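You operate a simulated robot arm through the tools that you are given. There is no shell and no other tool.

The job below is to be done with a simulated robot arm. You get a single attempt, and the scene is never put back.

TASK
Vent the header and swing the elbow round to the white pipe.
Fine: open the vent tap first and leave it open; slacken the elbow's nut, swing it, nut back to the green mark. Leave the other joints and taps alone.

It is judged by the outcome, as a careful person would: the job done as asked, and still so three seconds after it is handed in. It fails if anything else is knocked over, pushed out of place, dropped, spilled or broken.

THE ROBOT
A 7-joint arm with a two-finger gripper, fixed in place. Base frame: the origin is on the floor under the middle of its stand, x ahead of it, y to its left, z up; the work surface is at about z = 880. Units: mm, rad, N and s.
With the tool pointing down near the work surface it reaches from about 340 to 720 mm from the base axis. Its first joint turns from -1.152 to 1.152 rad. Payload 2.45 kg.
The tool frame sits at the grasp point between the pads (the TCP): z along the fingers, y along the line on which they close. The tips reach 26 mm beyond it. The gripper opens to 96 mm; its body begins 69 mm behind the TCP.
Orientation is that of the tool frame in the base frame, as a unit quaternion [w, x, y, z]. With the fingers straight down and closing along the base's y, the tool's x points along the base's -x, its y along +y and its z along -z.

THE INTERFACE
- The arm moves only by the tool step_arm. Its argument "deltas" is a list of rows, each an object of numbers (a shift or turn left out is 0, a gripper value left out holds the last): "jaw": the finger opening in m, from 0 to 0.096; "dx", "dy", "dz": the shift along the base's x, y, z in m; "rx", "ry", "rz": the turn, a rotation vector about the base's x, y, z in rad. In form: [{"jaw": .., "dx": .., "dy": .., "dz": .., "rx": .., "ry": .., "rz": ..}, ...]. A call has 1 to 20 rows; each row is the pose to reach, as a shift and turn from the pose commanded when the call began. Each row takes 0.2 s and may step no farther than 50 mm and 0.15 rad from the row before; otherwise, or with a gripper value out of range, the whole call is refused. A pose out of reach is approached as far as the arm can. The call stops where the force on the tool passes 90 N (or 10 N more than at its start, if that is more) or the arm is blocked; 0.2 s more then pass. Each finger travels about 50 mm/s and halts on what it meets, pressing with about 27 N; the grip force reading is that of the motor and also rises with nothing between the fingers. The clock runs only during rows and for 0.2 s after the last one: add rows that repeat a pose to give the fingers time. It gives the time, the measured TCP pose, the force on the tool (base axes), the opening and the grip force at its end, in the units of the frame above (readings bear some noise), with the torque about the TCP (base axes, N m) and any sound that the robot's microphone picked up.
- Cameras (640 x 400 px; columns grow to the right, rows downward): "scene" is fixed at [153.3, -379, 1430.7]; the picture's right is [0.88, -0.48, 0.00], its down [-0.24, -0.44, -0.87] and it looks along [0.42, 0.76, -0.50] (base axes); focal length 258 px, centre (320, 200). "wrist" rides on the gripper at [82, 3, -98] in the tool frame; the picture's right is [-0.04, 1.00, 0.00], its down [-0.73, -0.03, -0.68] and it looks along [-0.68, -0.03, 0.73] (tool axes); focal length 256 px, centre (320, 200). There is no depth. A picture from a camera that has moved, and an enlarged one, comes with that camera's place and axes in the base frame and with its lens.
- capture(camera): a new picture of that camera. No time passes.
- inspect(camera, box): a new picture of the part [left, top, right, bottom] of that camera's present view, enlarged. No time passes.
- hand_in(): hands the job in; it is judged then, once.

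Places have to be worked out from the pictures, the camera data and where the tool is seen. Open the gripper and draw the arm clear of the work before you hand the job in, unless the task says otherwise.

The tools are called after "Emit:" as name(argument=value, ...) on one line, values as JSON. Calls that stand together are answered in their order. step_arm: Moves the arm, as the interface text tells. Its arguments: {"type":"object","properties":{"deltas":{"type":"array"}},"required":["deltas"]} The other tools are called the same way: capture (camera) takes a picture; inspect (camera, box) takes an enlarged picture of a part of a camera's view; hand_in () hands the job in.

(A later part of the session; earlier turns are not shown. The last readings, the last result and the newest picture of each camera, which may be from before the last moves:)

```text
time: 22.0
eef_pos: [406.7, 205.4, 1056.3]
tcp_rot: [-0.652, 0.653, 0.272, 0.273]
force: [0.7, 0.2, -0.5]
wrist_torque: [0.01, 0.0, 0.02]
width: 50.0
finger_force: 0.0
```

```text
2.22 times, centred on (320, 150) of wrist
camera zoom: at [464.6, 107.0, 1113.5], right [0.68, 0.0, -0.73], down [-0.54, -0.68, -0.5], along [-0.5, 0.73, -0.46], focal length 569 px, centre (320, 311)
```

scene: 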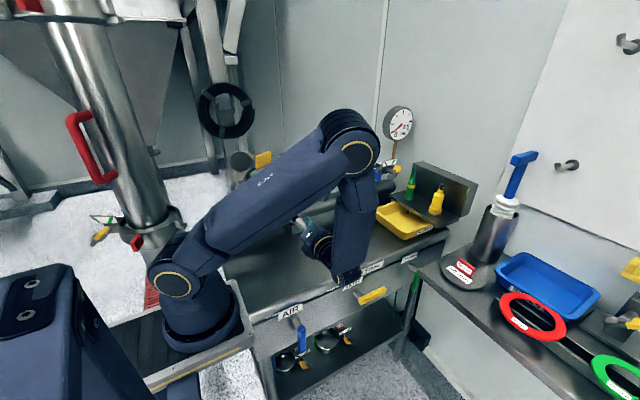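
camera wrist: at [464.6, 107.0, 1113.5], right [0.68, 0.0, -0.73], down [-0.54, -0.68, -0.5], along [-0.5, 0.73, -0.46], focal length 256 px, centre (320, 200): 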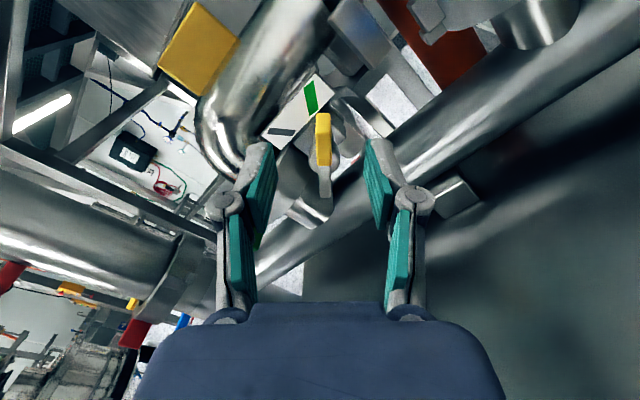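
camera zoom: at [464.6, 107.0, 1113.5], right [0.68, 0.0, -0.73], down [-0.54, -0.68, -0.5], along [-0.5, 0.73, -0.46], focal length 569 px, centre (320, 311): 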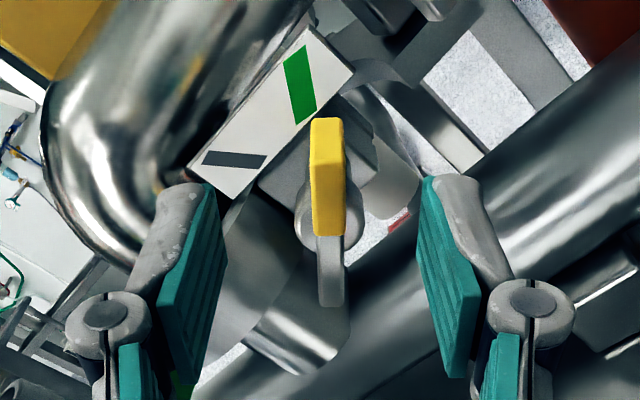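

The bar's centre is (388, 1040) with ends about 28 mm out; the yellow tip is at (408, 1058), y 253–283. I move forward to y≈256 with a 1–2 mm sideways correction, with the fingers straddling the yellow half.

Emit:
step_arm(deltas=[{"dx": 0.001, "dz": -0.002, "dy": 0.015}, {"dx": 0.001, "dz": -0.002, "dy": 0.035}, {"dx": 0.001, "dz": -0.002, "dy": 0.051}])

Emit:
capture(camera="wrist")

Emit:
inspect(camera="wrist", box=[230, 90, 410, 270])

```text
time: 22.8
eef_pos: [407.7, 256.7, 1053.6]
tcp_rot: [-0.652, 0.653, 0.271, 0.273]
force: [0.1, 0.4, -0.6]
wrist_torque: [-0.04, -0.01, -0.03]
width: 50.3
finger_force: 0.1
```

```text
taken
camera wrist: at [466.1, 158.1, 1110.9], right [0.68, 0.0, -0.73], down [-0.54, -0.68, -0.5], along [-0.5, 0.73, -0.46], focal length 256 px, centre (320, 200)
```

wrist: 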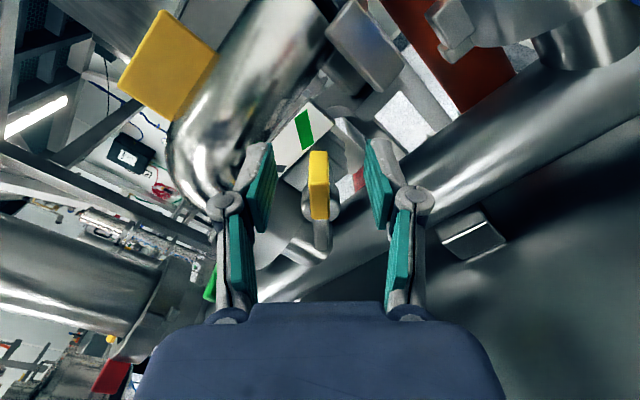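

```text
2.22 times, centred on (320, 180) of wrist
camera zoom: at [466.1, 158.1, 1110.9], right [0.68, 0.0, -0.73], down [-0.54, -0.68, -0.5], along [-0.5, 0.73, -0.46], focal length 569 px, centre (320, 244)
```

zoom: 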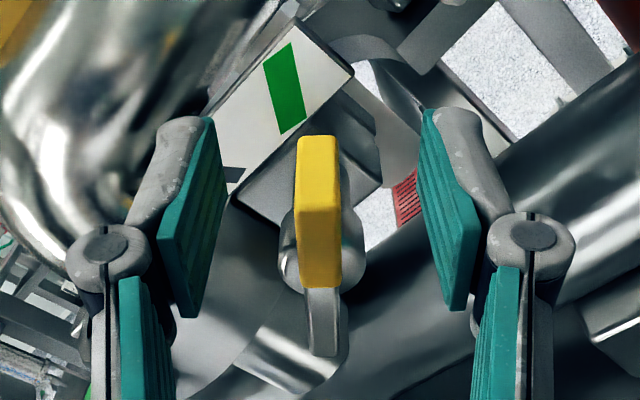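

The fingers straddle the yellow half, centred within a millimetre or so, and clear of the plate and bracket. Now I close on it.

Emit:
step_arm(deltas=[{"jaw": 0.03}, {"jaw": 0.018}, {"jaw": 0.008}, {"jaw": 0.004}, {"jaw": 0.004}, {"jaw": 0.004}])

Emit:
inspect(camera="wrist", box=[230, 90, 410, 270])

```text
time: 24.2
eef_pos: [406.6, 257.0, 1054.3]
tcp_rot: [0.653, -0.652, -0.273, -0.272]
force: [-3.5, 1.0, 4.9]
wrist_torque: [0.13, 0.18, 0.03]
width: 8.6
finger_force: 36.8
```

```text
2.22 times, centred on (320, 180) of wrist
camera zoom: at [465.8, 158.1, 1111.1], right [0.68, 0.0, -0.73], down [-0.54, -0.68, -0.5], along [-0.5, 0.73, -0.46], focal length 569 px, centre (320, 244)
```

zoom: 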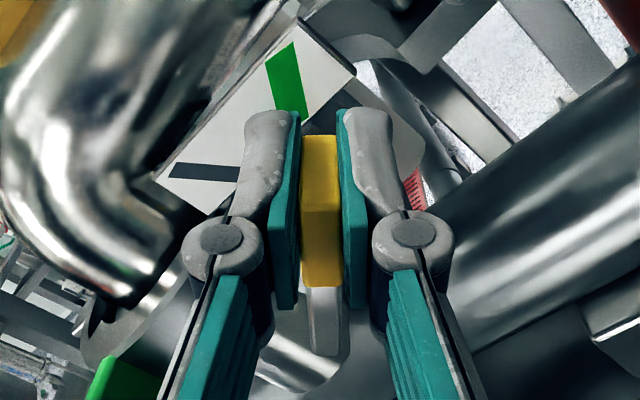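

The yellow half is held (8.6 mm) with almost no side load. I begin to turn the nut counter-clockwise (toward the grey mark) about (390, 1038.5), a small amount first.

Emit:
step_arm(deltas=[{"dx": -0.0016, "dz": 0.0016, "ry": -0.1}, {"dx": -0.0034, "dz": 0.0031, "ry": -0.2}, {"dx": -0.0053, "dz": 0.0043, "ry": -0.3}])

Emit:
inspect(camera="wrist", box=[230, 90, 410, 270])

```text
time: 25.0
eef_pos: [401.0, 256.8, 1057.2]
tcp_rot: [0.605, -0.603, -0.368, -0.367]
force: [-7.9, -1.1, 7.4]
wrist_torque: [0.46, 0.29, 0.01]
width: 8.7
finger_force: 36.5
```

```text
2.22 times, centred on (320, 180) of wrist
camera zoom: at [440.5, 158.2, 1131.0], right [0.87, 0.0, -0.5], down [-0.36, -0.68, -0.64], along [-0.34, 0.73, -0.59], focal length 569 px, centre (320, 244)
```

zoom: 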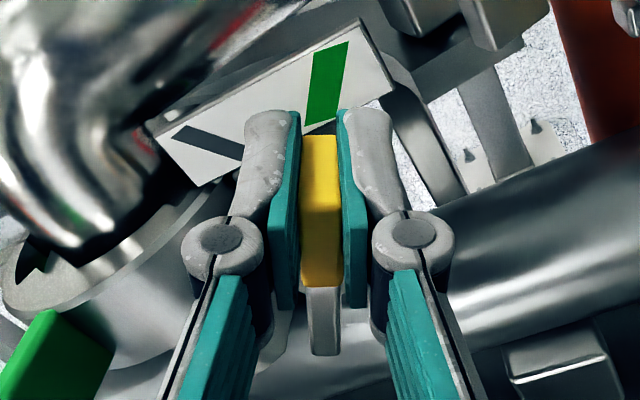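

The nut turns easily with the gripper. I continue along the arc to about half way and check the load.

Emit:
step_arm(deltas=[{"dx": -0.0025, "dz": 0.0012, "ry": -0.12}, {"dx": -0.005, "dz": 0.0022, "ry": -0.24}, {"dx": -0.0077, "dz": 0.0028, "ry": -0.36}, {"dx": -0.0105, "dz": 0.0031, "ry": -0.48}, {"dx": -0.0132, "dz": 0.0031, "ry": -0.6}])

Emit:
inspect(camera="wrist", box=[230, 90, 410, 270])

Emit:
capture(camera="scene")

```text
time: 26.2
eef_pos: [386.9, 257.2, 1060.8]
tcp_rot: [-0.471, 0.467, 0.531, 0.528]
force: [-24.1, -4.8, 2.1]
wrist_torque: [0.12, 0.6, 0.52]
width: 8.6
finger_force: 36.5
```

```text
2.22 times, centred on (320, 180) of wrist
camera zoom: at [379.2, 158.3, 1144.4], right [1.0, 0.01, 0.08], down [0.06, -0.68, -0.73], along [0.05, 0.73, -0.68], focal length 569 px, centre (320, 244)
```

zoom: 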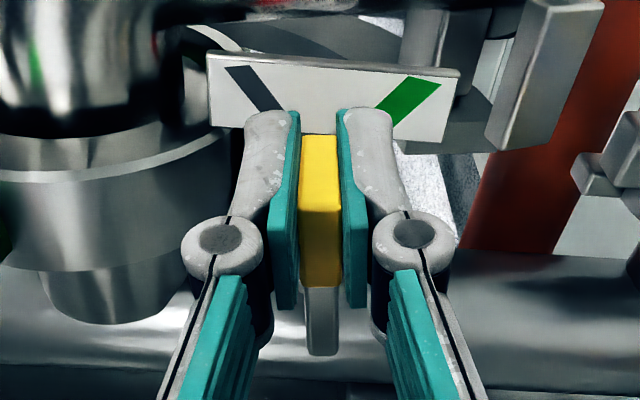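

```text
taken
```

scene: 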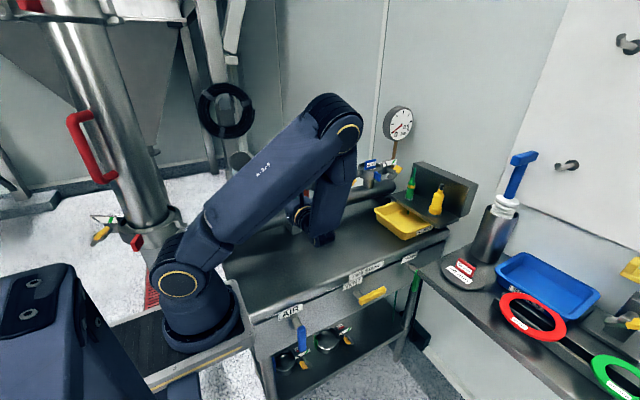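

The bar is about upright. The -24 N in x says the true centre is about 2 mm further in -x, so I correct for that and turn the rest of the way to the grey mark.

Emit:
step_arm(deltas=[{"dx": -0.0047, "dz": -0.0003, "ry": -0.12}, {"dx": -0.0079, "dz": -0.001, "ry": -0.24}, {"dx": -0.0105, "dz": -0.002, "ry": -0.36}, {"dx": -0.0129, "dz": -0.0033, "ry": -0.48}, {"dx": -0.0152, "dz": -0.0049, "ry": -0.6}, {"dx": -0.0165, "dz": -0.0059, "ry": -0.67}])

Emit:
inspect(camera="wrist", box=[230, 90, 410, 270])

Emit:
capture(camera="scene")

```text
time: 27.6
eef_pos: [372.0, 256.6, 1054.5]
tcp_rot: [-0.269, 0.269, 0.656, 0.652]
force: [-19.0, 0.7, -20.6]
wrist_torque: [-0.3, 0.72, 0.59]
width: 8.9
finger_force: 36.9
```

```text
2.22 times, centred on (320, 180) of wrist
camera zoom: at [314.4, 158.3, 1116.2], right [0.73, 0.0, 0.68], down [0.5, -0.68, -0.53], along [0.46, 0.73, -0.5], focal length 569 px, centre (320, 244)
```

zoom: 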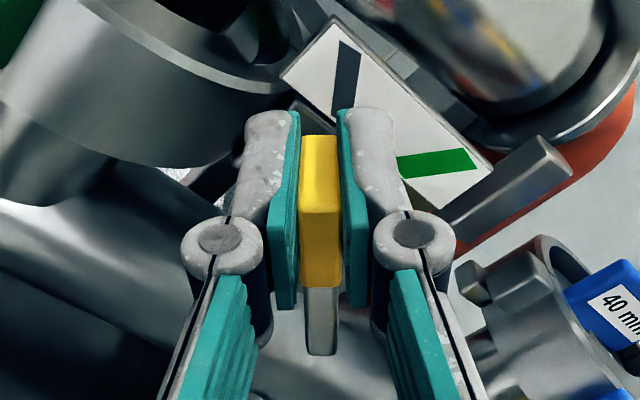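

```text
taken
```

scene: 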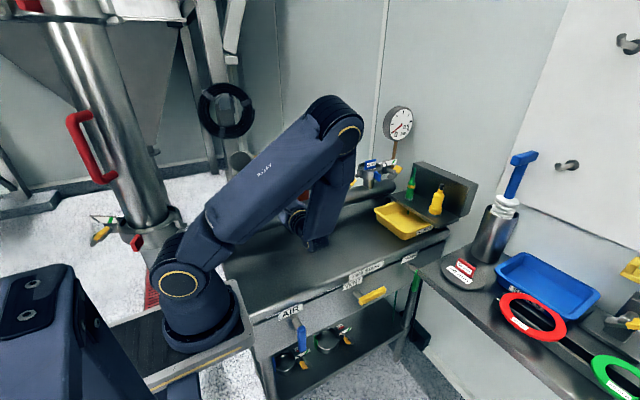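

The bar is now at about 45° to the left, in line with the grey mark; the remaining load is only clamp misalignment (the net nut torque is about 0.1 N·m). I release and back off in -y to look.

Emit:
step_arm(deltas=[{"jaw": 0.02}, {"jaw": 0.035}, {"jaw": 0.05}, {"jaw": 0.05, "dy": -0.01}, {"jaw": 0.05, "dy": -0.04}, {"jaw": 0.05, "dy": -0.08}, {"jaw": 0.05, "dy": -0.12}])

Emit:
capture(camera="wrist")

Emit:
inspect(camera="wrist", box=[250, 20, 400, 190])

```text
time: 29.2
eef_pos: [371.0, 137.0, 1055.3]
tcp_rot: [-0.27, 0.269, 0.654, 0.654]
force: [0.4, -0.3, 1.1]
wrist_torque: [0.0, 0.0, 0.0]
width: 50.0
finger_force: 0.1
```

```text
taken
camera wrist: at [313.9, 37.9, 1116.4], right [0.73, 0.0, 0.68], down [0.5, -0.68, -0.54], along [0.46, 0.73, -0.5], focal length 256 px, centre (320, 200)
```

wrist: 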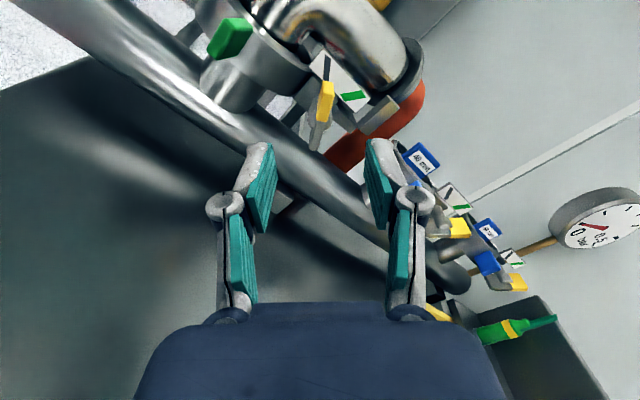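

```text
2.35 times, centred on (325, 105) of wrist
camera zoom: at [313.9, 37.9, 1116.4], right [0.73, 0.0, 0.68], down [0.5, -0.68, -0.54], along [0.46, 0.73, -0.5], focal length 602 px, centre (308, 424)
```

zoom: 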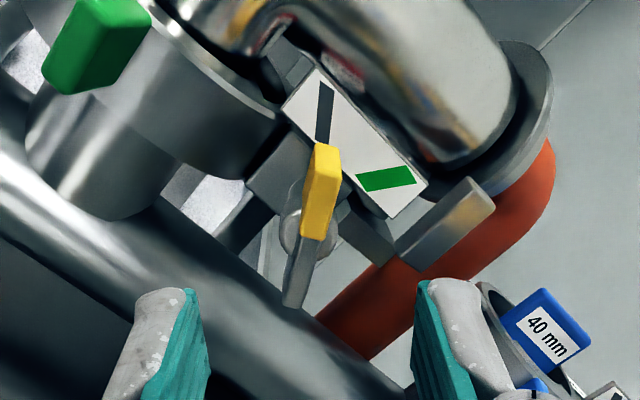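

After release the bar looks like it sprang back some (about 30° left of vertical instead of 43°). I check it from the scene camera too.

Emit:
capture(camera="scene")

Emit:
inspect(camera="wrist", box=[295, 50, 365, 155])

```text
taken
```

scene: 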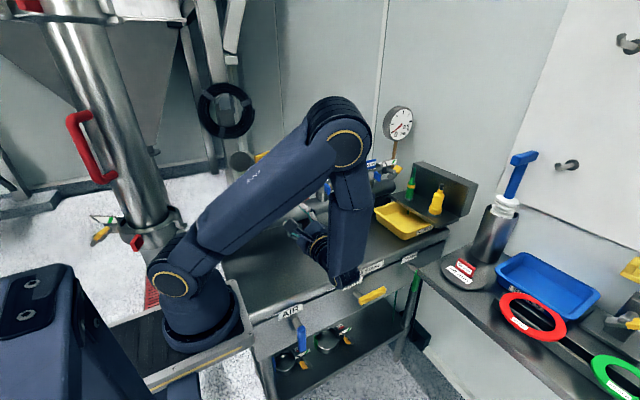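

```text
3.81 times, centred on (330, 102) of wrist
camera zoom: at [313.9, 37.9, 1116.4], right [0.73, 0.0, 0.68], down [0.5, -0.68, -0.54], along [0.46, 0.73, -0.5], focal length 975 px, centre (282, 571)
```

zoom: 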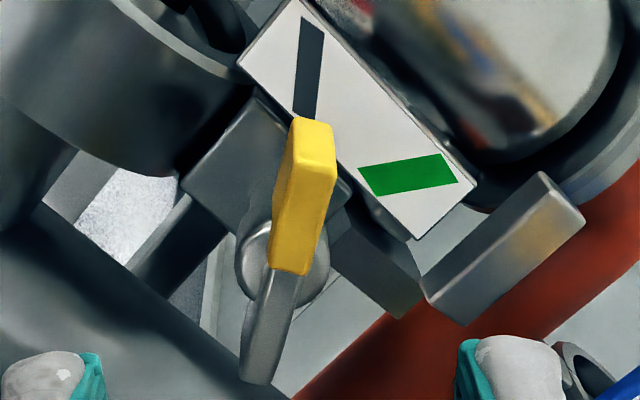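

The bar needs a bit more turn to truly reach the grey mark. I line the gripper up with the bar's present angle (about -29°) using the refined nut centre (387.7, 1037), and approach again.

Emit:
step_arm(deltas=[{"dx": 0.002, "dz": 0.0013, "ry": 0.14, "dy": 0.02}, {"dx": 0.0043, "dz": 0.0026, "ry": 0.285, "dy": 0.04}, {"dx": 0.0043, "dz": 0.0026, "ry": 0.285, "dy": 0.07}])

Emit:
inspect(camera="wrist", box=[230, 60, 410, 240])

```text
time: 30.0
eef_pos: [377.4, 207.3, 1057.6]
tcp_rot: [-0.359, 0.36, 0.608, 0.61]
force: [0.0, -0.1, -1.1]
wrist_torque: [0.0, -0.05, 0.0]
width: 49.9
finger_force: 0.0
```

```text
2.22 times, centred on (320, 150) of wrist
camera zoom: at [339.1, 108.1, 1132.3], right [0.89, 0.0, 0.45], down [0.33, -0.68, -0.66], along [0.3, 0.73, -0.61], focal length 569 px, centre (320, 311)
```

zoom: 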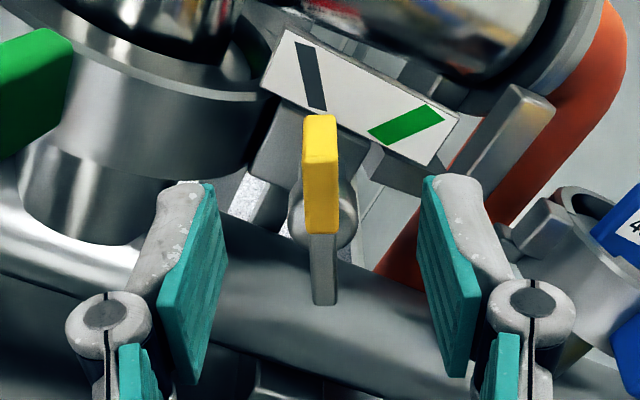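

Confirmed: the bar is at about -29° now and lines up with the gripper; the grey mark lies about 13–15° further. I go in, grip the yellow half again and turn it past that.

Emit:
step_arm(deltas=[{"dy": 0.025}, {"dy": 0.049}, {"dy": 0.049, "jaw": 0.03}, {"dy": 0.049, "jaw": 0.016}, {"dy": 0.049, "jaw": 0.006}, {"dy": 0.049, "jaw": 0.004}, {"dy": 0.049, "jaw": 0.004}, {"dy": 0.049, "jaw": 0.004}])

Emit:
inspect(camera="wrist", box=[230, 90, 410, 270])

```text
time: 31.8
eef_pos: [376.2, 254.7, 1058.1]
tcp_rot: [-0.359, 0.36, 0.609, 0.609]
force: [-2.2, 2.4, -1.8]
wrist_torque: [-0.29, 0.04, -0.12]
width: 8.8
finger_force: 36.7
```

```text
2.22 times, centred on (320, 180) of wrist
camera zoom: at [338.8, 156.4, 1132.6], right [0.89, 0.0, 0.45], down [0.33, -0.68, -0.66], along [0.3, 0.73, -0.61], focal length 569 px, centre (320, 244)
```

zoom: 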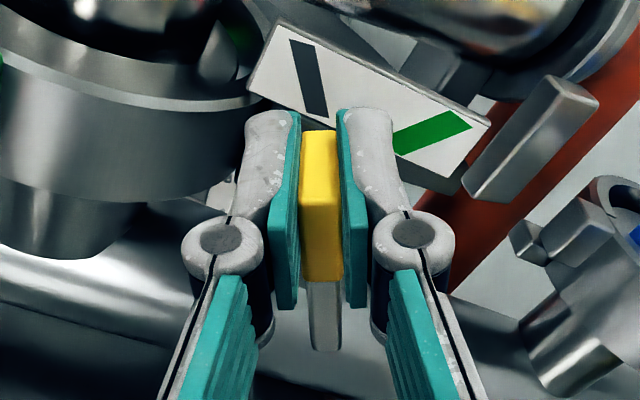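

The load is near zero, so the nut-centre estimate is good. I turn another 0.3 rad counter-clockwise.

Emit:
step_arm(deltas=[{"dx": -0.002, "dz": -0.0012, "ry": -0.1}, {"dx": -0.0039, "dz": -0.0027, "ry": -0.2}, {"dx": -0.0057, "dz": -0.0043, "ry": -0.3}, {"dx": -0.0057, "dz": -0.0043, "ry": -0.3}])

Emit:
inspect(camera="wrist", box=[230, 90, 410, 270])

```text
time: 32.8
eef_pos: [371.2, 254.7, 1054.0]
tcp_rot: [-0.264, 0.264, 0.656, 0.656]
force: [-7.1, -5.9, -10.7]
wrist_torque: [0.03, 0.4, 0.38]
width: 8.8
finger_force: 36.1
```

```text
2.22 times, centred on (320, 180) of wrist
camera zoom: at [313.0, 156.7, 1114.3], right [0.72, 0.0, 0.69], down [0.51, -0.68, -0.53], along [0.47, 0.73, -0.49], focal length 569 px, centre (320, 244)
```

zoom: 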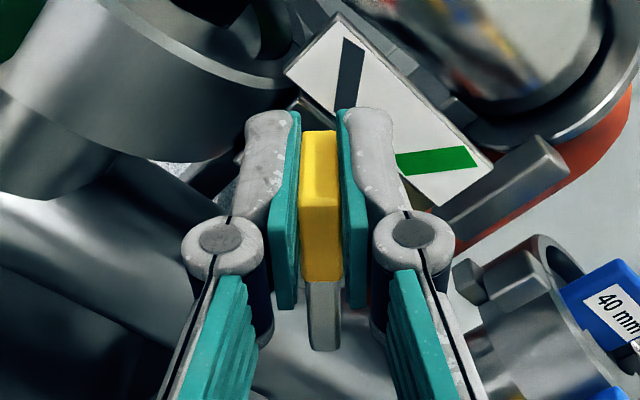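

No stop yet and the net nut torque is still small. I turn 0.12 rad more with a slight shift to take out the side load, then check before I release.

Emit:
step_arm(deltas=[{"dx": -0.0013, "dz": -0.0014, "ry": -0.06}, {"dx": -0.0026, "dz": -0.0029, "ry": -0.12}, {"dx": -0.0026, "dz": -0.0029, "ry": -0.12}])

```text
time: 33.6
eef_pos: [369.6, 255.4, 1053.8]
tcp_rot: [-0.223, 0.223, 0.67, 0.672]
force: [3.7, -7.3, 10.3]
wrist_torque: [0.19, 0.54, -0.22]
width: 9.8
finger_force: 37.6
```

The net torque rose to about 0.8 N·m, so the nut is now at its slack stop near -46°. I relax back to just at that angle to unload it, then release and back off.

Emit:
step_arm(deltas=[{"dx": 0.002, "dz": 0.0024, "ry": 0.1}, {"dx": 0.002, "dz": 0.0024, "ry": 0.1}])

```text
time: 34.2
eef_pos: [370.1, 256.2, 1053.4]
tcp_rot: [-0.258, 0.257, 0.659, 0.658]
force: [0.0, -9.9, 4.4]
wrist_torque: [0.29, 0.37, 0.15]
width: 8.8
finger_force: 36.3
```

The load is now small. I open the fingers and back straight out.

Emit:
step_arm(deltas=[{"jaw": 0.014}, {"jaw": 0.02}, {"jaw": 0.03}, {"jaw": 0.05}, {"jaw": 0.05}, {"jaw": 0.05, "dy": -0.02}, {"jaw": 0.05, "dy": -0.05}])

Emit:
inspect(camera="wrist", box=[230, 60, 410, 240])

```text
time: 35.8
eef_pos: [370.6, 206.1, 1053.2]
tcp_rot: [-0.259, 0.258, 0.659, 0.658]
force: [-0.4, 0.1, 0.1]
wrist_torque: [-0.01, 0.0, -0.01]
width: 49.9
finger_force: 0.1
```

```text
2.22 times, centred on (320, 150) of wrist
camera zoom: at [312.1, 107.4, 1112.6], right [0.71, 0.0, 0.71], down [0.52, -0.68, -0.52], along [0.48, 0.73, -0.48], focal length 569 px, centre (320, 311)
```

zoom: 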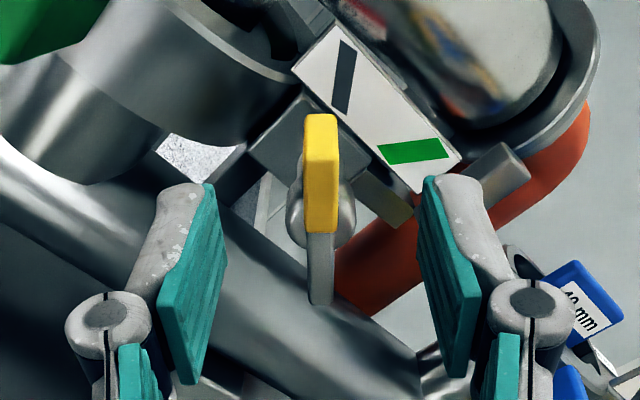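

The bar rests at -47°, aligned with the grey mark just as it was with the green one before: the nut is slack. Now I back out, raise the tool and unroll it, to get ready for the elbow's yellow handle.

Emit:
step_arm(deltas=[{"dy": -0.04}, {"dy": -0.08, "dz": 0.02}, {"dy": -0.1, "dz": 0.06, "ry": 0.137}, {"dy": -0.1, "dz": 0.1, "ry": 0.274}, {"dy": -0.1, "dz": 0.14, "ry": 0.411}, {"dy": -0.1, "dz": 0.18, "ry": 0.548}, {"dy": -0.1, "dz": 0.21, "ry": 0.685}, {"dy": -0.1, "dz": 0.24, "ry": 0.82}])

Emit:
capture(camera="wrist")

Emit:
capture(camera="scene")

```text
time: 37.6
eef_pos: [370.1, 105.6, 1293.9]
tcp_rot: [-0.499, 0.499, 0.501, 0.502]
force: [-0.1, -0.5, 0.4]
wrist_torque: [0.0, -0.03, 0.0]
width: 50.2
finger_force: 0.0
```

```text
taken
camera wrist: at [372.2, 7.4, 1376.3], right [1.0, 0.0, -0.04], down [-0.03, -0.68, -0.73], along [-0.02, 0.73, -0.68], focal length 256 px, centre (320, 200)
```

wrist: 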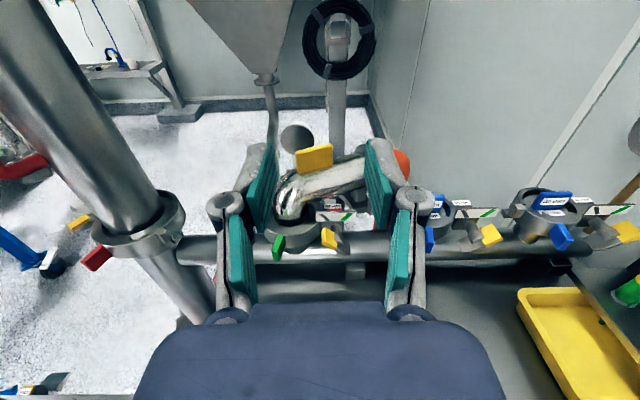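

```text
taken
```

scene: 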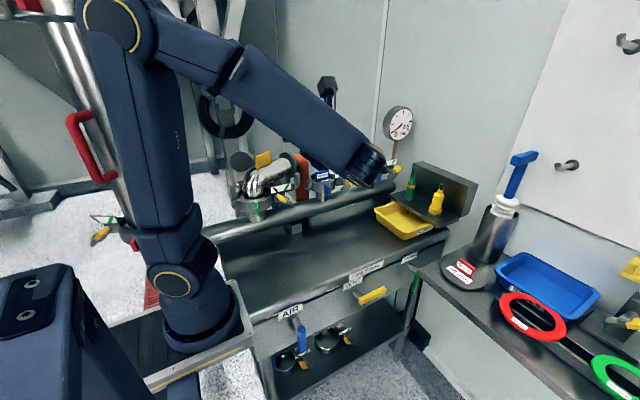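

Good view of the elbow from the front. I zoom in on the elbow, the white pipe's end and the orange pipe.

Emit:
inspect(camera="wrist", box=[250, 110, 420, 260])

Emit:
inspect(camera="scene", box=[210, 120, 330, 230])

Emit:
inspect(camera="wrist", box=[230, 0, 400, 170])

```text
2.67 times, centred on (335, 185) of wrist
camera zoom: at [372.2, 7.4, 1376.3], right [1.0, 0.0, -0.04], down [-0.03, -0.68, -0.73], along [-0.02, 0.73, -0.68], focal length 683 px, centre (280, 240)
```

zoom: 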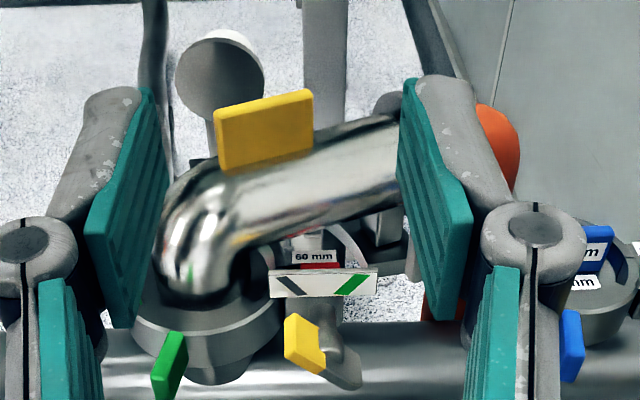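

```text
3.64 times, centred on (270, 175) of scene
camera zoom: at [153.3, -379.0, 1430.7], right [0.88, -0.48, 0.0], down [-0.24, -0.44, -0.87], along [0.42, 0.76, -0.5], focal length 936 px, centre (502, 291)
```

zoom: 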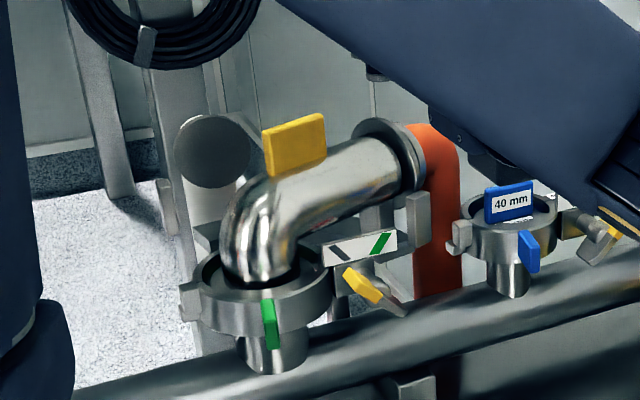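

```text
2.35 times, centred on (315, 85) of wrist
camera zoom: at [372.2, 7.4, 1376.3], right [1.0, 0.0, -0.04], down [-0.03, -0.68, -0.73], along [-0.02, 0.73, -0.68], focal length 602 px, centre (332, 471)
```

zoom: 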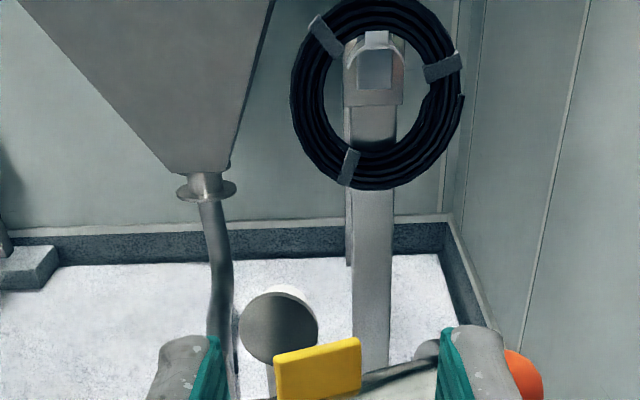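

I place the elbow's axis at about (311, 325), its yellow plate at (357, 349, 1126–1169) along a heading of about 20°, its flange at heading about 22°, and the white pipe's flange at (317, 494, 1102), heading about 88°. I tilt the tool to point down first.

Emit:
step_arm(deltas=[{"rx": -0.143, "dz": 0.003}, {"rx": -0.286, "dz": 0.006}, {"rx": -0.428, "dz": 0.01}, {"rx": -0.571, "dz": 0.013}, {"rx": -0.714, "dz": 0.016}, {"rx": -0.857, "dz": 0.02}, {"rx": -1.0, "dz": 0.023}, {"rx": -1.142, "dz": 0.026}, {"rx": -1.285, "dz": 0.03}, {"rx": -1.428, "dz": 0.03}, {"rx": -1.571, "dz": 0.03}])

Emit:
capture(camera="scene")

```text
time: 40.0
eef_pos: [369.9, 104.8, 1323.4]
tcp_rot: [0.0, 0.705, 0.71, -0.001]
force: [0.0, 0.5, 0.1]
wrist_torque: [-0.02, 0.02, 0.03]
width: 50.0
finger_force: 0.1
```

```text
taken
```

scene: 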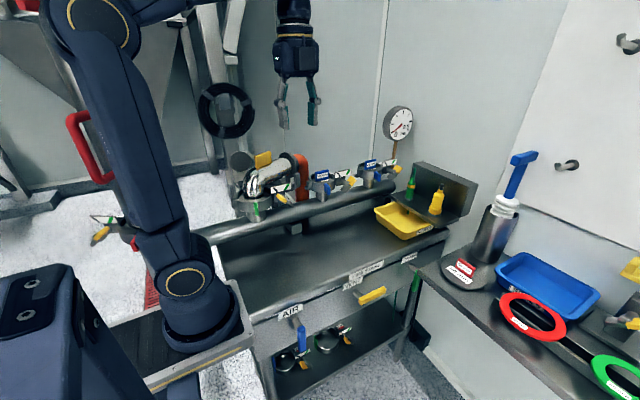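

The tool points down. Now I turn it to heading +20° and move over toward the elbow, staying high.

Emit:
step_arm(deltas=[{"rz": 0.148, "dy": 0.015}, {"rz": 0.296, "dy": 0.03}, {"rz": 0.444, "dy": 0.045}, {"rz": 0.592, "dy": 0.06}, {"rz": 0.74, "dy": 0.075}, {"rz": 0.888, "dy": 0.09}, {"rz": 1.036, "dy": 0.105, "dx": -0.005}, {"rz": 1.184, "dy": 0.12, "dx": -0.01}, {"rz": 1.332, "dy": 0.135, "dx": -0.015, "dz": -0.005}, {"rz": 1.48, "dy": 0.15, "dx": -0.02, "dz": -0.01}, {"rz": 1.628, "dy": 0.165, "dx": -0.02, "dz": -0.015}, {"rz": 1.776, "dy": 0.18, "dx": -0.02, "dz": -0.02}, {"rz": 1.92, "dy": 0.195, "dx": -0.02, "dz": -0.02}])

Emit:
capture(camera="wrist")

Emit:
capture(camera="scene")

```text
time: 42.8
eef_pos: [349.6, 300.7, 1303.2]
tcp_rot: [-0.001, -0.177, 0.984, 0.0]
force: [-0.1, -0.1, -0.1]
wrist_torque: [-0.03, -0.02, -0.04]
width: 49.8
finger_force: 0.1
```

```text
taken
camera wrist: at [271.2, 275.4, 1402.9], right [-0.31, 0.95, 0.0], down [0.7, 0.23, 0.68], along [0.65, 0.21, -0.73], focal length 256 px, centre (320, 200)
```

wrist: 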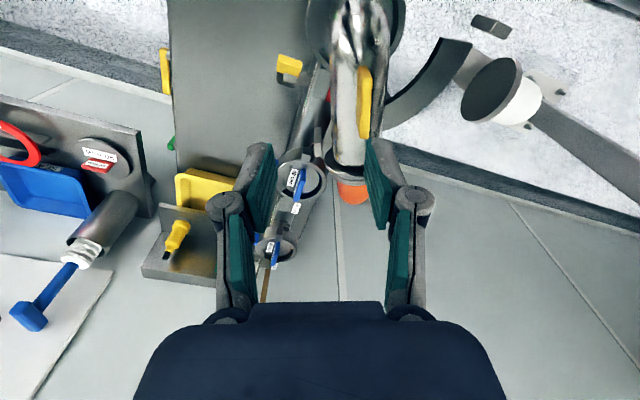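

```text
taken
```

scene: 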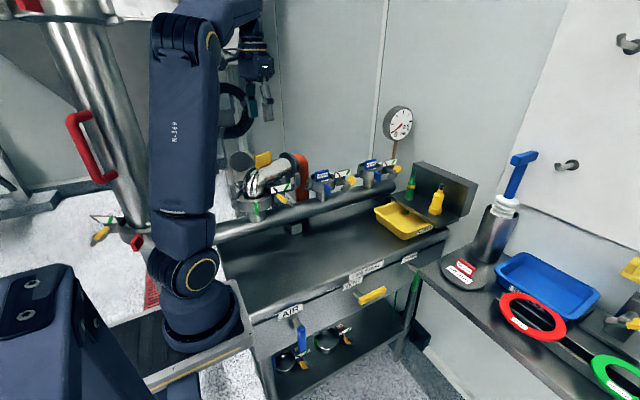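

I can see the white pipe's stub, the guide arc, and the yellow plate edge-on. I zoom in to measure the plate's heading and position.

Emit:
inspect(camera="wrist", box=[300, 0, 420, 210])

Emit:
inspect(camera="wrist", box=[300, 0, 580, 180])

```text
1.90 times, centred on (360, 105) of wrist
camera zoom: at [271.2, 275.4, 1402.9], right [-0.31, 0.95, 0.0], down [0.7, 0.23, 0.68], along [0.65, 0.21, -0.73], focal length 488 px, centre (244, 381)
```

zoom: 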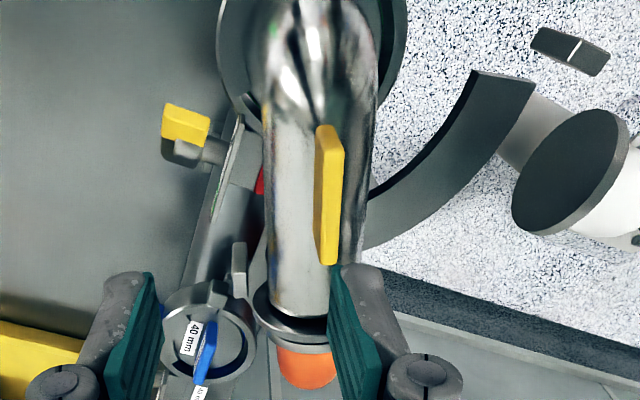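

```text
2.22 times, centred on (440, 90) of wrist
camera zoom: at [271.2, 275.4, 1402.9], right [-0.31, 0.95, 0.0], down [0.7, 0.23, 0.68], along [0.65, 0.21, -0.73], focal length 569 px, centre (53, 444)
```

zoom: 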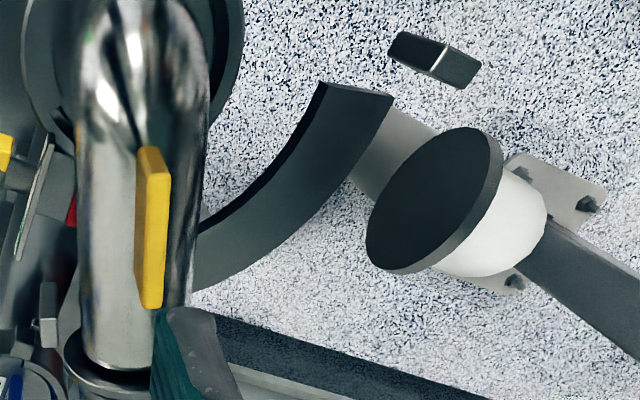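

The plate is centred near (357, 350), heading about 22°, on the elbow's line, and its swing axis is near (311.5, 329.5). I move over it and down to z≈1230 to check alignment before I descend.

Emit:
step_arm(deltas=[{"dx": 0.004, "dy": 0.025, "dz": -0.02, "rz": 0.035}, {"dx": 0.0075, "dy": 0.0495, "dz": -0.045, "rz": 0.035}, {"dx": 0.0075, "dy": 0.0495, "dz": -0.073, "rz": 0.035}])

Emit:
capture(camera="wrist")

Emit:
inspect(camera="wrist", box=[230, 40, 410, 220])

```text
time: 43.6
eef_pos: [357.1, 350.4, 1230.1]
tcp_rot: [0.0, -0.194, 0.981, 0.0]
force: [0.8, 0.8, -0.1]
wrist_torque: [-0.04, -0.03, -0.01]
width: 49.9
finger_force: 0.0
```

```text
taken
camera wrist: at [280.2, 322.0, 1329.3], right [-0.34, 0.94, 0.0], down [0.69, 0.25, 0.68], along [0.64, 0.23, -0.73], focal length 256 px, centre (320, 200)
```

wrist: 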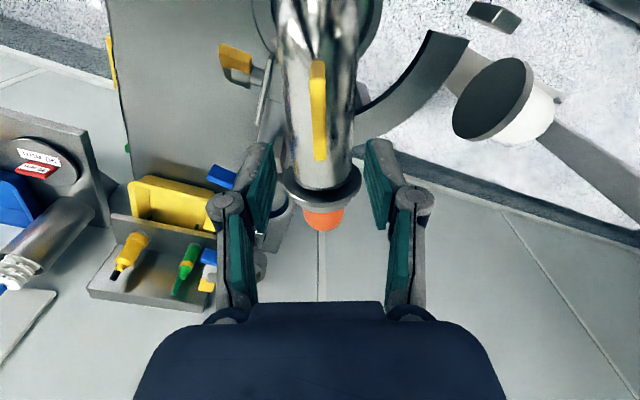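

```text
2.22 times, centred on (320, 130) of wrist
camera zoom: at [280.2, 322.0, 1329.3], right [-0.34, 0.94, 0.0], down [0.69, 0.25, 0.68], along [0.64, 0.23, -0.73], focal length 569 px, centre (320, 356)
```

zoom: 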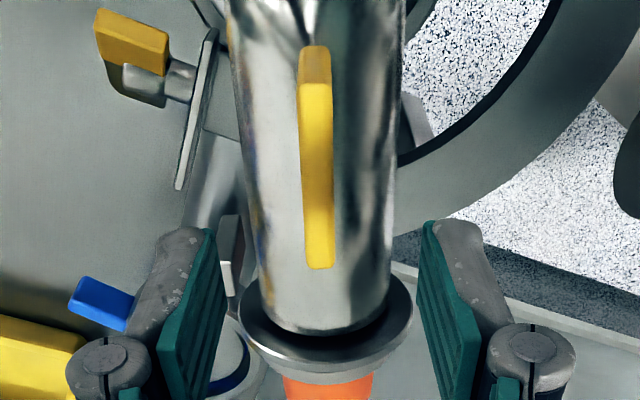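

The plate is aligned with the gripper to within about 2 mm and 1–2°. I descend with that correction to z≈1166.

Emit:
step_arm(deltas=[{"dx": -0.0015, "dy": -0.002, "dz": -0.025}, {"dx": -0.0015, "dy": -0.002, "dz": -0.05}, {"dx": -0.0015, "dy": -0.002, "dz": -0.064}])

Emit:
inspect(camera="wrist", box=[230, 90, 410, 270])

Emit:
inspect(camera="scene", box=[210, 80, 330, 230])

```text
time: 44.4
eef_pos: [355.9, 347.6, 1166.7]
tcp_rot: [0.001, -0.194, 0.981, -0.001]
force: [-0.1, -0.3, 0.7]
wrist_torque: [0.03, -0.01, 0.0]
width: 49.9
finger_force: 0.0
```

```text
2.22 times, centred on (320, 180) of wrist
camera zoom: at [278.3, 319.9, 1265.7], right [-0.34, 0.94, 0.0], down [0.69, 0.25, 0.68], along [0.64, 0.23, -0.73], focal length 569 px, centre (320, 244)
```

zoom: 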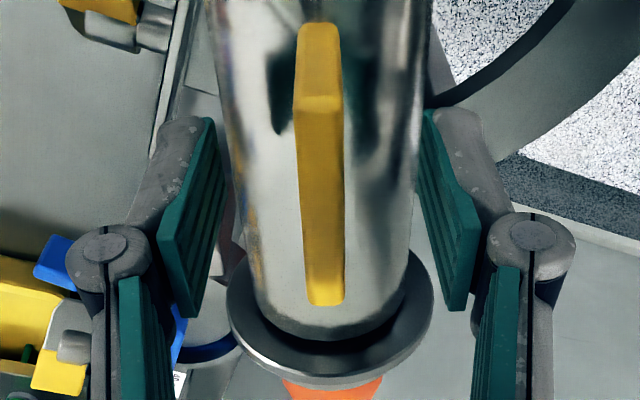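

```text
2.67 times, centred on (270, 155) of scene
camera zoom: at [153.4, -379.0, 1430.7], right [0.88, -0.48, 0.0], down [-0.24, -0.44, -0.87], along [0.42, 0.76, -0.5], focal length 687 px, centre (453, 320)
```

zoom: 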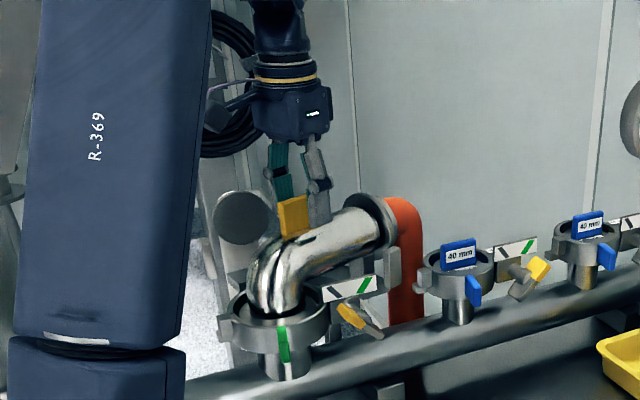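

The plate stands between the fingers. I close on it.

Emit:
step_arm(deltas=[{"jaw": 0.03}, {"jaw": 0.018}, {"jaw": 0.008}, {"jaw": 0.004}, {"jaw": 0.004}, {"jaw": 0.004}])

Emit:
inspect(camera="wrist", box=[230, 90, 410, 270])

```text
time: 45.8
eef_pos: [357.2, 347.1, 1167.0]
tcp_rot: [0.0, -0.193, 0.981, -0.001]
force: [0.1, 1.5, -1.4]
wrist_torque: [0.05, -0.04, -0.02]
width: 9.8
finger_force: 27.1
```

```text
2.22 times, centred on (320, 180) of wrist
camera zoom: at [278.3, 319.9, 1265.8], right [-0.34, 0.94, 0.0], down [0.69, 0.25, 0.68], along [0.64, 0.23, -0.73], focal length 569 px, centre (320, 244)
```

zoom: 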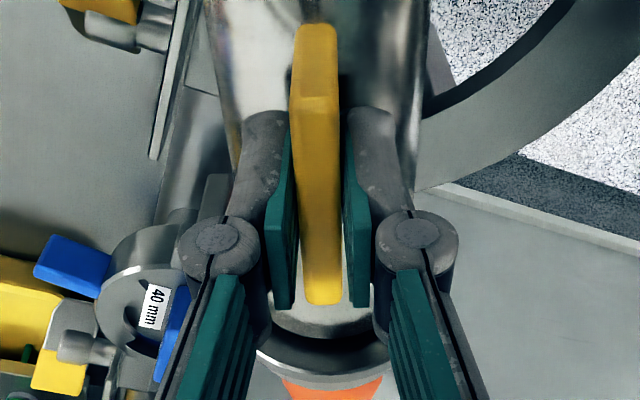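

Firm grip at 9.8 mm with no load. I start to swing the elbow counter-clockwise (seen from above) about (311.5, 329.5), 0.3 rad first.

Emit:
step_arm(deltas=[{"dx": -0.0021, "dy": 0.0043, "rz": 0.1}, {"dx": -0.0046, "dy": 0.0084, "rz": 0.2}, {"dx": -0.0075, "dy": 0.0122, "rz": 0.3}])

Emit:
capture(camera="wrist")

Emit:
inspect(camera="scene", box=[210, 80, 330, 230])

```text
time: 46.6
eef_pos: [349.5, 361.6, 1166.7]
tcp_rot: [0.0, -0.339, 0.941, 0.0]
force: [1.9, 0.6, 0.5]
wrist_torque: [0.07, -0.12, -0.06]
width: 9.6
finger_force: 26.0
```

```text
taken
camera wrist: at [282.7, 311.1, 1265.9], right [-0.61, 0.8, 0.0], down [0.58, 0.45, 0.68], along [0.54, 0.41, -0.73], focal length 256 px, centre (320, 200)
```

wrist: 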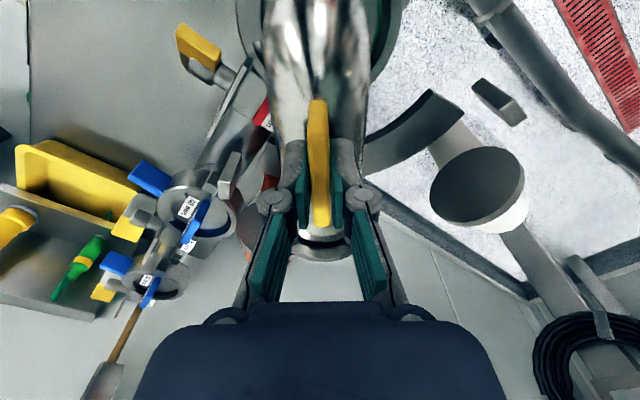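

```text
2.67 times, centred on (270, 155) of scene
camera zoom: at [153.5, -379.0, 1430.7], right [0.88, -0.48, 0.0], down [-0.24, -0.44, -0.87], along [0.42, 0.76, -0.5], focal length 687 px, centre (453, 320)
```

zoom: 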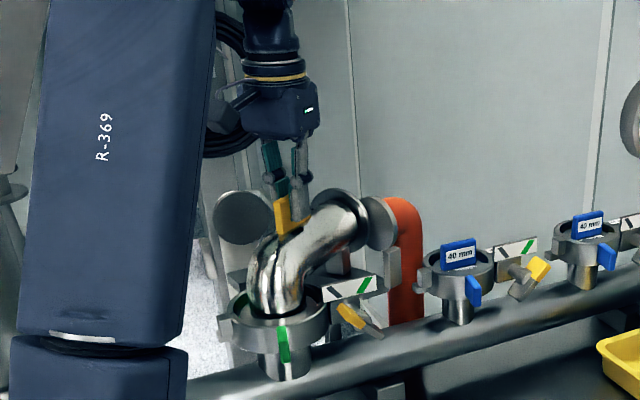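

The elbow swings freely. I continue to about 0.9 rad in total, short of the white pipe, and look.

Emit:
step_arm(deltas=[{"dx": -0.004, "dy": 0.0042, "rz": 0.12}, {"dx": -0.0084, "dy": 0.0078, "rz": 0.24}, {"dx": -0.0132, "dy": 0.0109, "rz": 0.36}, {"dx": -0.0184, "dy": 0.0134, "rz": 0.48}, {"dx": -0.0238, "dy": 0.0153, "rz": 0.6}])

Emit:
capture(camera="wrist")

Emit:
inspect(camera="scene", box=[210, 80, 330, 230])

```text
time: 47.8
eef_pos: [324.8, 376.0, 1166.6]
tcp_rot: [-0.001, -0.602, 0.799, 0.0]
force: [0.0, -1.1, -0.2]
wrist_torque: [-0.05, -0.02, -0.01]
width: 9.7
finger_force: 26.7
```

```text
taken
camera wrist: at [297.8, 298.3, 1266.3], right [-0.95, 0.31, 0.0], down [0.23, 0.7, 0.68], along [0.21, 0.64, -0.73], focal length 256 px, centre (320, 200)
```

wrist: 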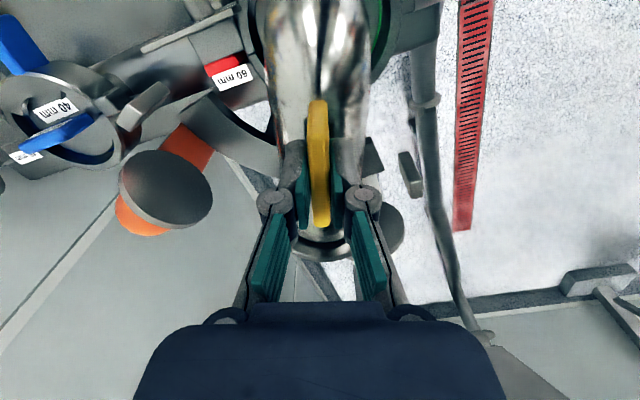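

```text
2.67 times, centred on (270, 155) of scene
camera zoom: at [153.4, -378.9, 1430.8], right [0.88, -0.48, 0.0], down [-0.24, -0.44, -0.87], along [0.42, 0.76, -0.5], focal length 687 px, centre (453, 320)
```

zoom: 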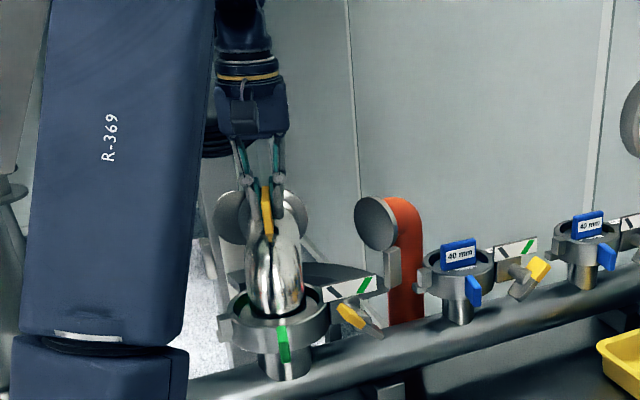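

The gripper heading is now about 74°; the white flange shows just behind and to the side. I turn 0.2 rad more and look again.

Emit:
step_arm(deltas=[{"dx": -0.0047, "dy": 0.0011, "rz": 0.1}, {"dx": -0.0094, "dy": 0.0016, "rz": 0.2}, {"dx": -0.0094, "dy": 0.0016, "rz": 0.2}])

Emit:
capture(camera="wrist")

Emit:
inspect(camera="wrist", box=[230, 120, 430, 300])

Emit:
inspect(camera="scene", box=[210, 80, 330, 230])

```text
time: 48.6
eef_pos: [315.3, 375.7, 1166.6]
tcp_rot: [-0.001, -0.678, 0.735, 0.0]
force: [-1.7, 0.7, 1.2]
wrist_torque: [-0.08, 0.12, -0.06]
width: 9.6
finger_force: 27.5
```

```text
taken
camera wrist: at [304.5, 296.0, 1266.2], right [-0.99, 0.12, 0.0], down [0.09, 0.73, 0.68], along [0.08, 0.67, -0.73], focal length 256 px, centre (320, 200)
```

wrist: 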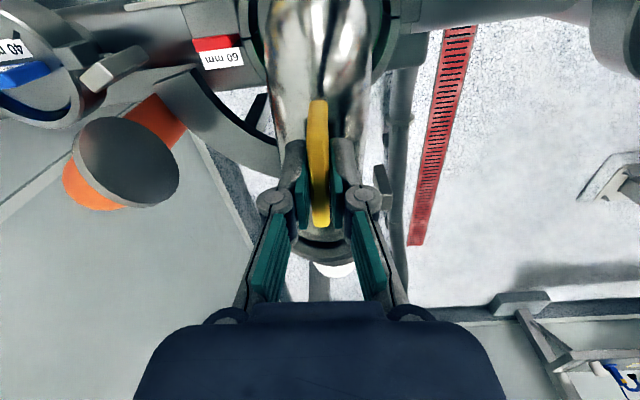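

```text
2.22 times, centred on (330, 210) of wrist
camera zoom: at [304.5, 296.0, 1266.2], right [-0.99, 0.12, 0.0], down [0.09, 0.73, 0.68], along [0.08, 0.67, -0.73], focal length 569 px, centre (298, 178)
```

zoom: 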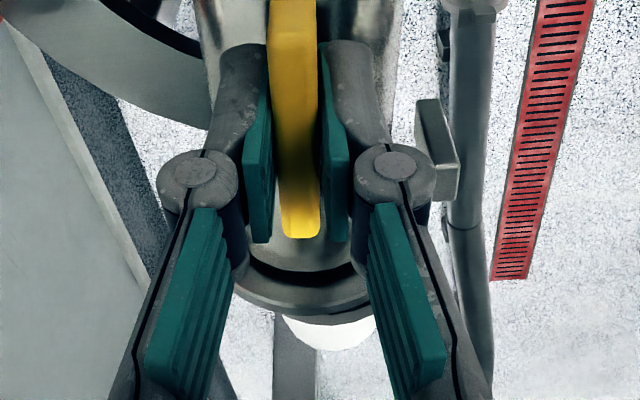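

```text
2.67 times, centred on (270, 155) of scene
camera zoom: at [153.4, -378.9, 1430.8], right [0.88, -0.48, 0.0], down [-0.24, -0.44, -0.87], along [0.42, 0.76, -0.5], focal length 687 px, centre (453, 320)
```

zoom: 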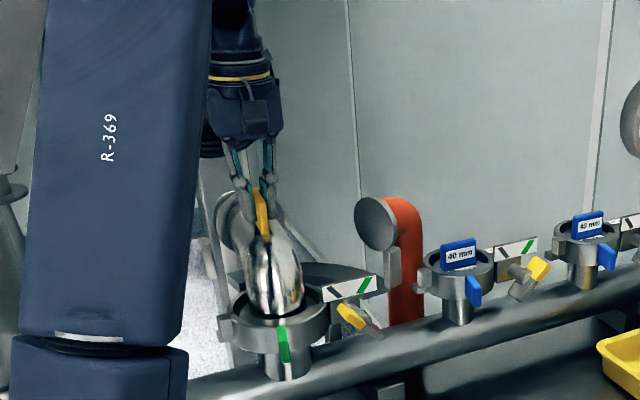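

Gripper heading is 85°; the elbow's flange is nearly in line with the white pipe, lacking about 0.065 rad. I turn that last bit and compare the centres.

Emit:
step_arm(deltas=[{"dx": -0.0016, "dy": 0.0, "rz": 0.033}, {"dx": -0.0031, "dy": 0.0001, "rz": 0.065}, {"dx": -0.0031, "dy": 0.0001, "rz": 0.065}])

Emit:
inspect(camera="wrist", box=[230, 120, 430, 300])

Emit:
inspect(camera="scene", box=[210, 110, 310, 220])

```text
time: 49.4
eef_pos: [312.5, 378.1, 1167.7]
tcp_rot: [-0.001, -0.701, 0.713, 0.0]
force: [-0.3, 0.0, 0.3]
wrist_torque: [-0.03, 0.0, 0.03]
width: 9.6
finger_force: 27.2
```

```text
2.22 times, centred on (330, 210) of wrist
camera zoom: at [306.5, 295.6, 1266.5], right [-1.0, 0.06, 0.0], down [0.04, 0.73, 0.68], along [0.04, 0.68, -0.73], focal length 569 px, centre (298, 178)
```

zoom: 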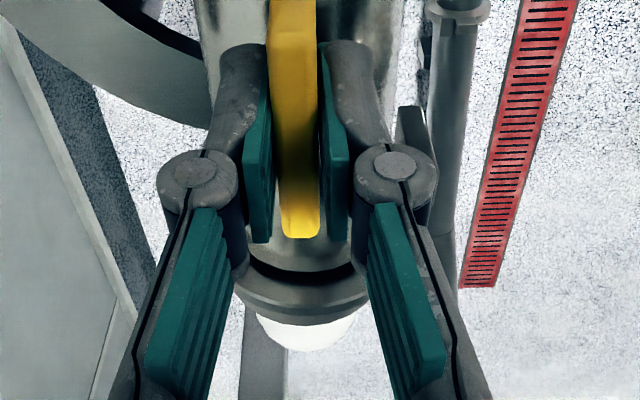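

```text
3.64 times, centred on (260, 165) of scene
camera zoom: at [153.4, -378.9, 1430.8], right [0.88, -0.48, 0.0], down [-0.24, -0.44, -0.87], along [0.42, 0.76, -0.5], focal length 936 px, centre (538, 327)
```

zoom: 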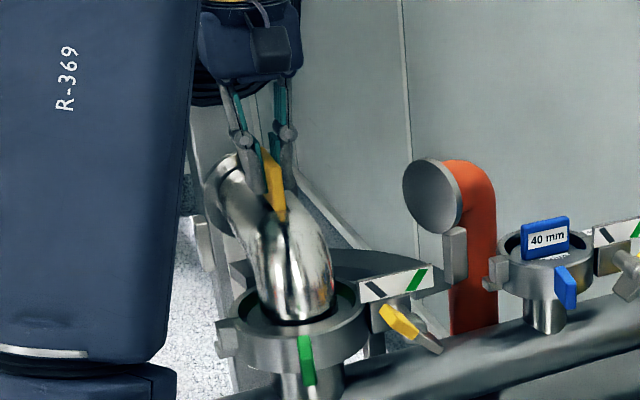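

The elbow's flange and the white pipe are now in line (both centres at x≈316, within about 0.5° seen from the axis), and the loads are near zero. I open the jaws and lift straight off.

Emit:
step_arm(deltas=[{"jaw": 0.014}, {"jaw": 0.025}, {"jaw": 0.045}, {"jaw": 0.05}, {"jaw": 0.05, "dz": 0.02}, {"jaw": 0.05, "dz": 0.06}, {"jaw": 0.05, "dz": 0.1}, {"jaw": 0.05, "dz": 0.14}])

Emit:
capture(camera="wrist")

Emit:
inspect(camera="scene", box=[210, 110, 310, 220])

```text
time: 51.2
eef_pos: [313.2, 376.5, 1307.0]
tcp_rot: [-0.001, -0.701, 0.713, 0.001]
force: [0.6, -0.1, 0.2]
wrist_torque: [-0.01, -0.02, -0.02]
width: 50.0
finger_force: 0.0
```

```text
taken
camera wrist: at [306.6, 294.6, 1407.1], right [-1.0, 0.06, 0.0], down [0.04, 0.73, 0.68], along [0.04, 0.68, -0.73], focal length 256 px, centre (320, 200)
```

wrist: 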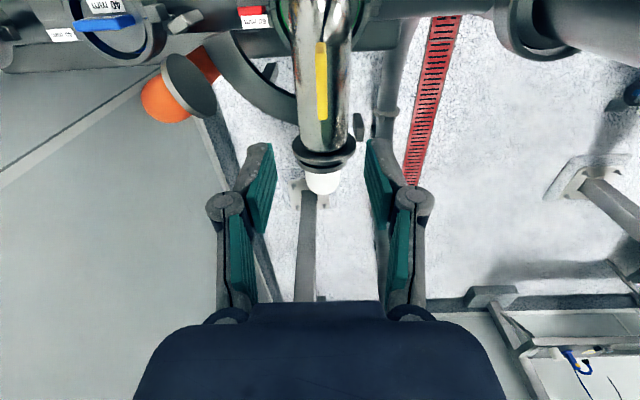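

```text
3.64 times, centred on (260, 165) of scene
camera zoom: at [153.3, -379.0, 1430.7], right [0.88, -0.48, 0.0], down [-0.24, -0.44, -0.87], along [0.42, 0.76, -0.5], focal length 936 px, centre (538, 327)
```

zoom: 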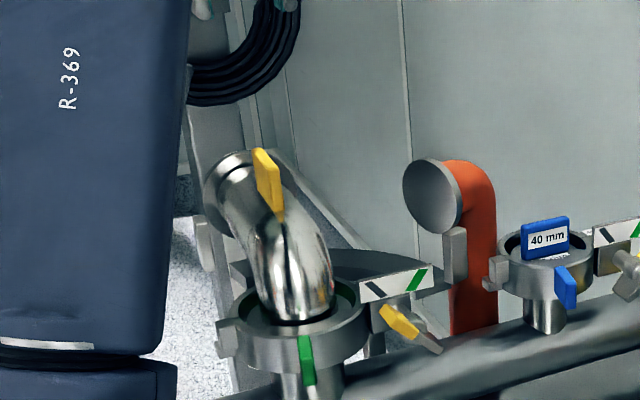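

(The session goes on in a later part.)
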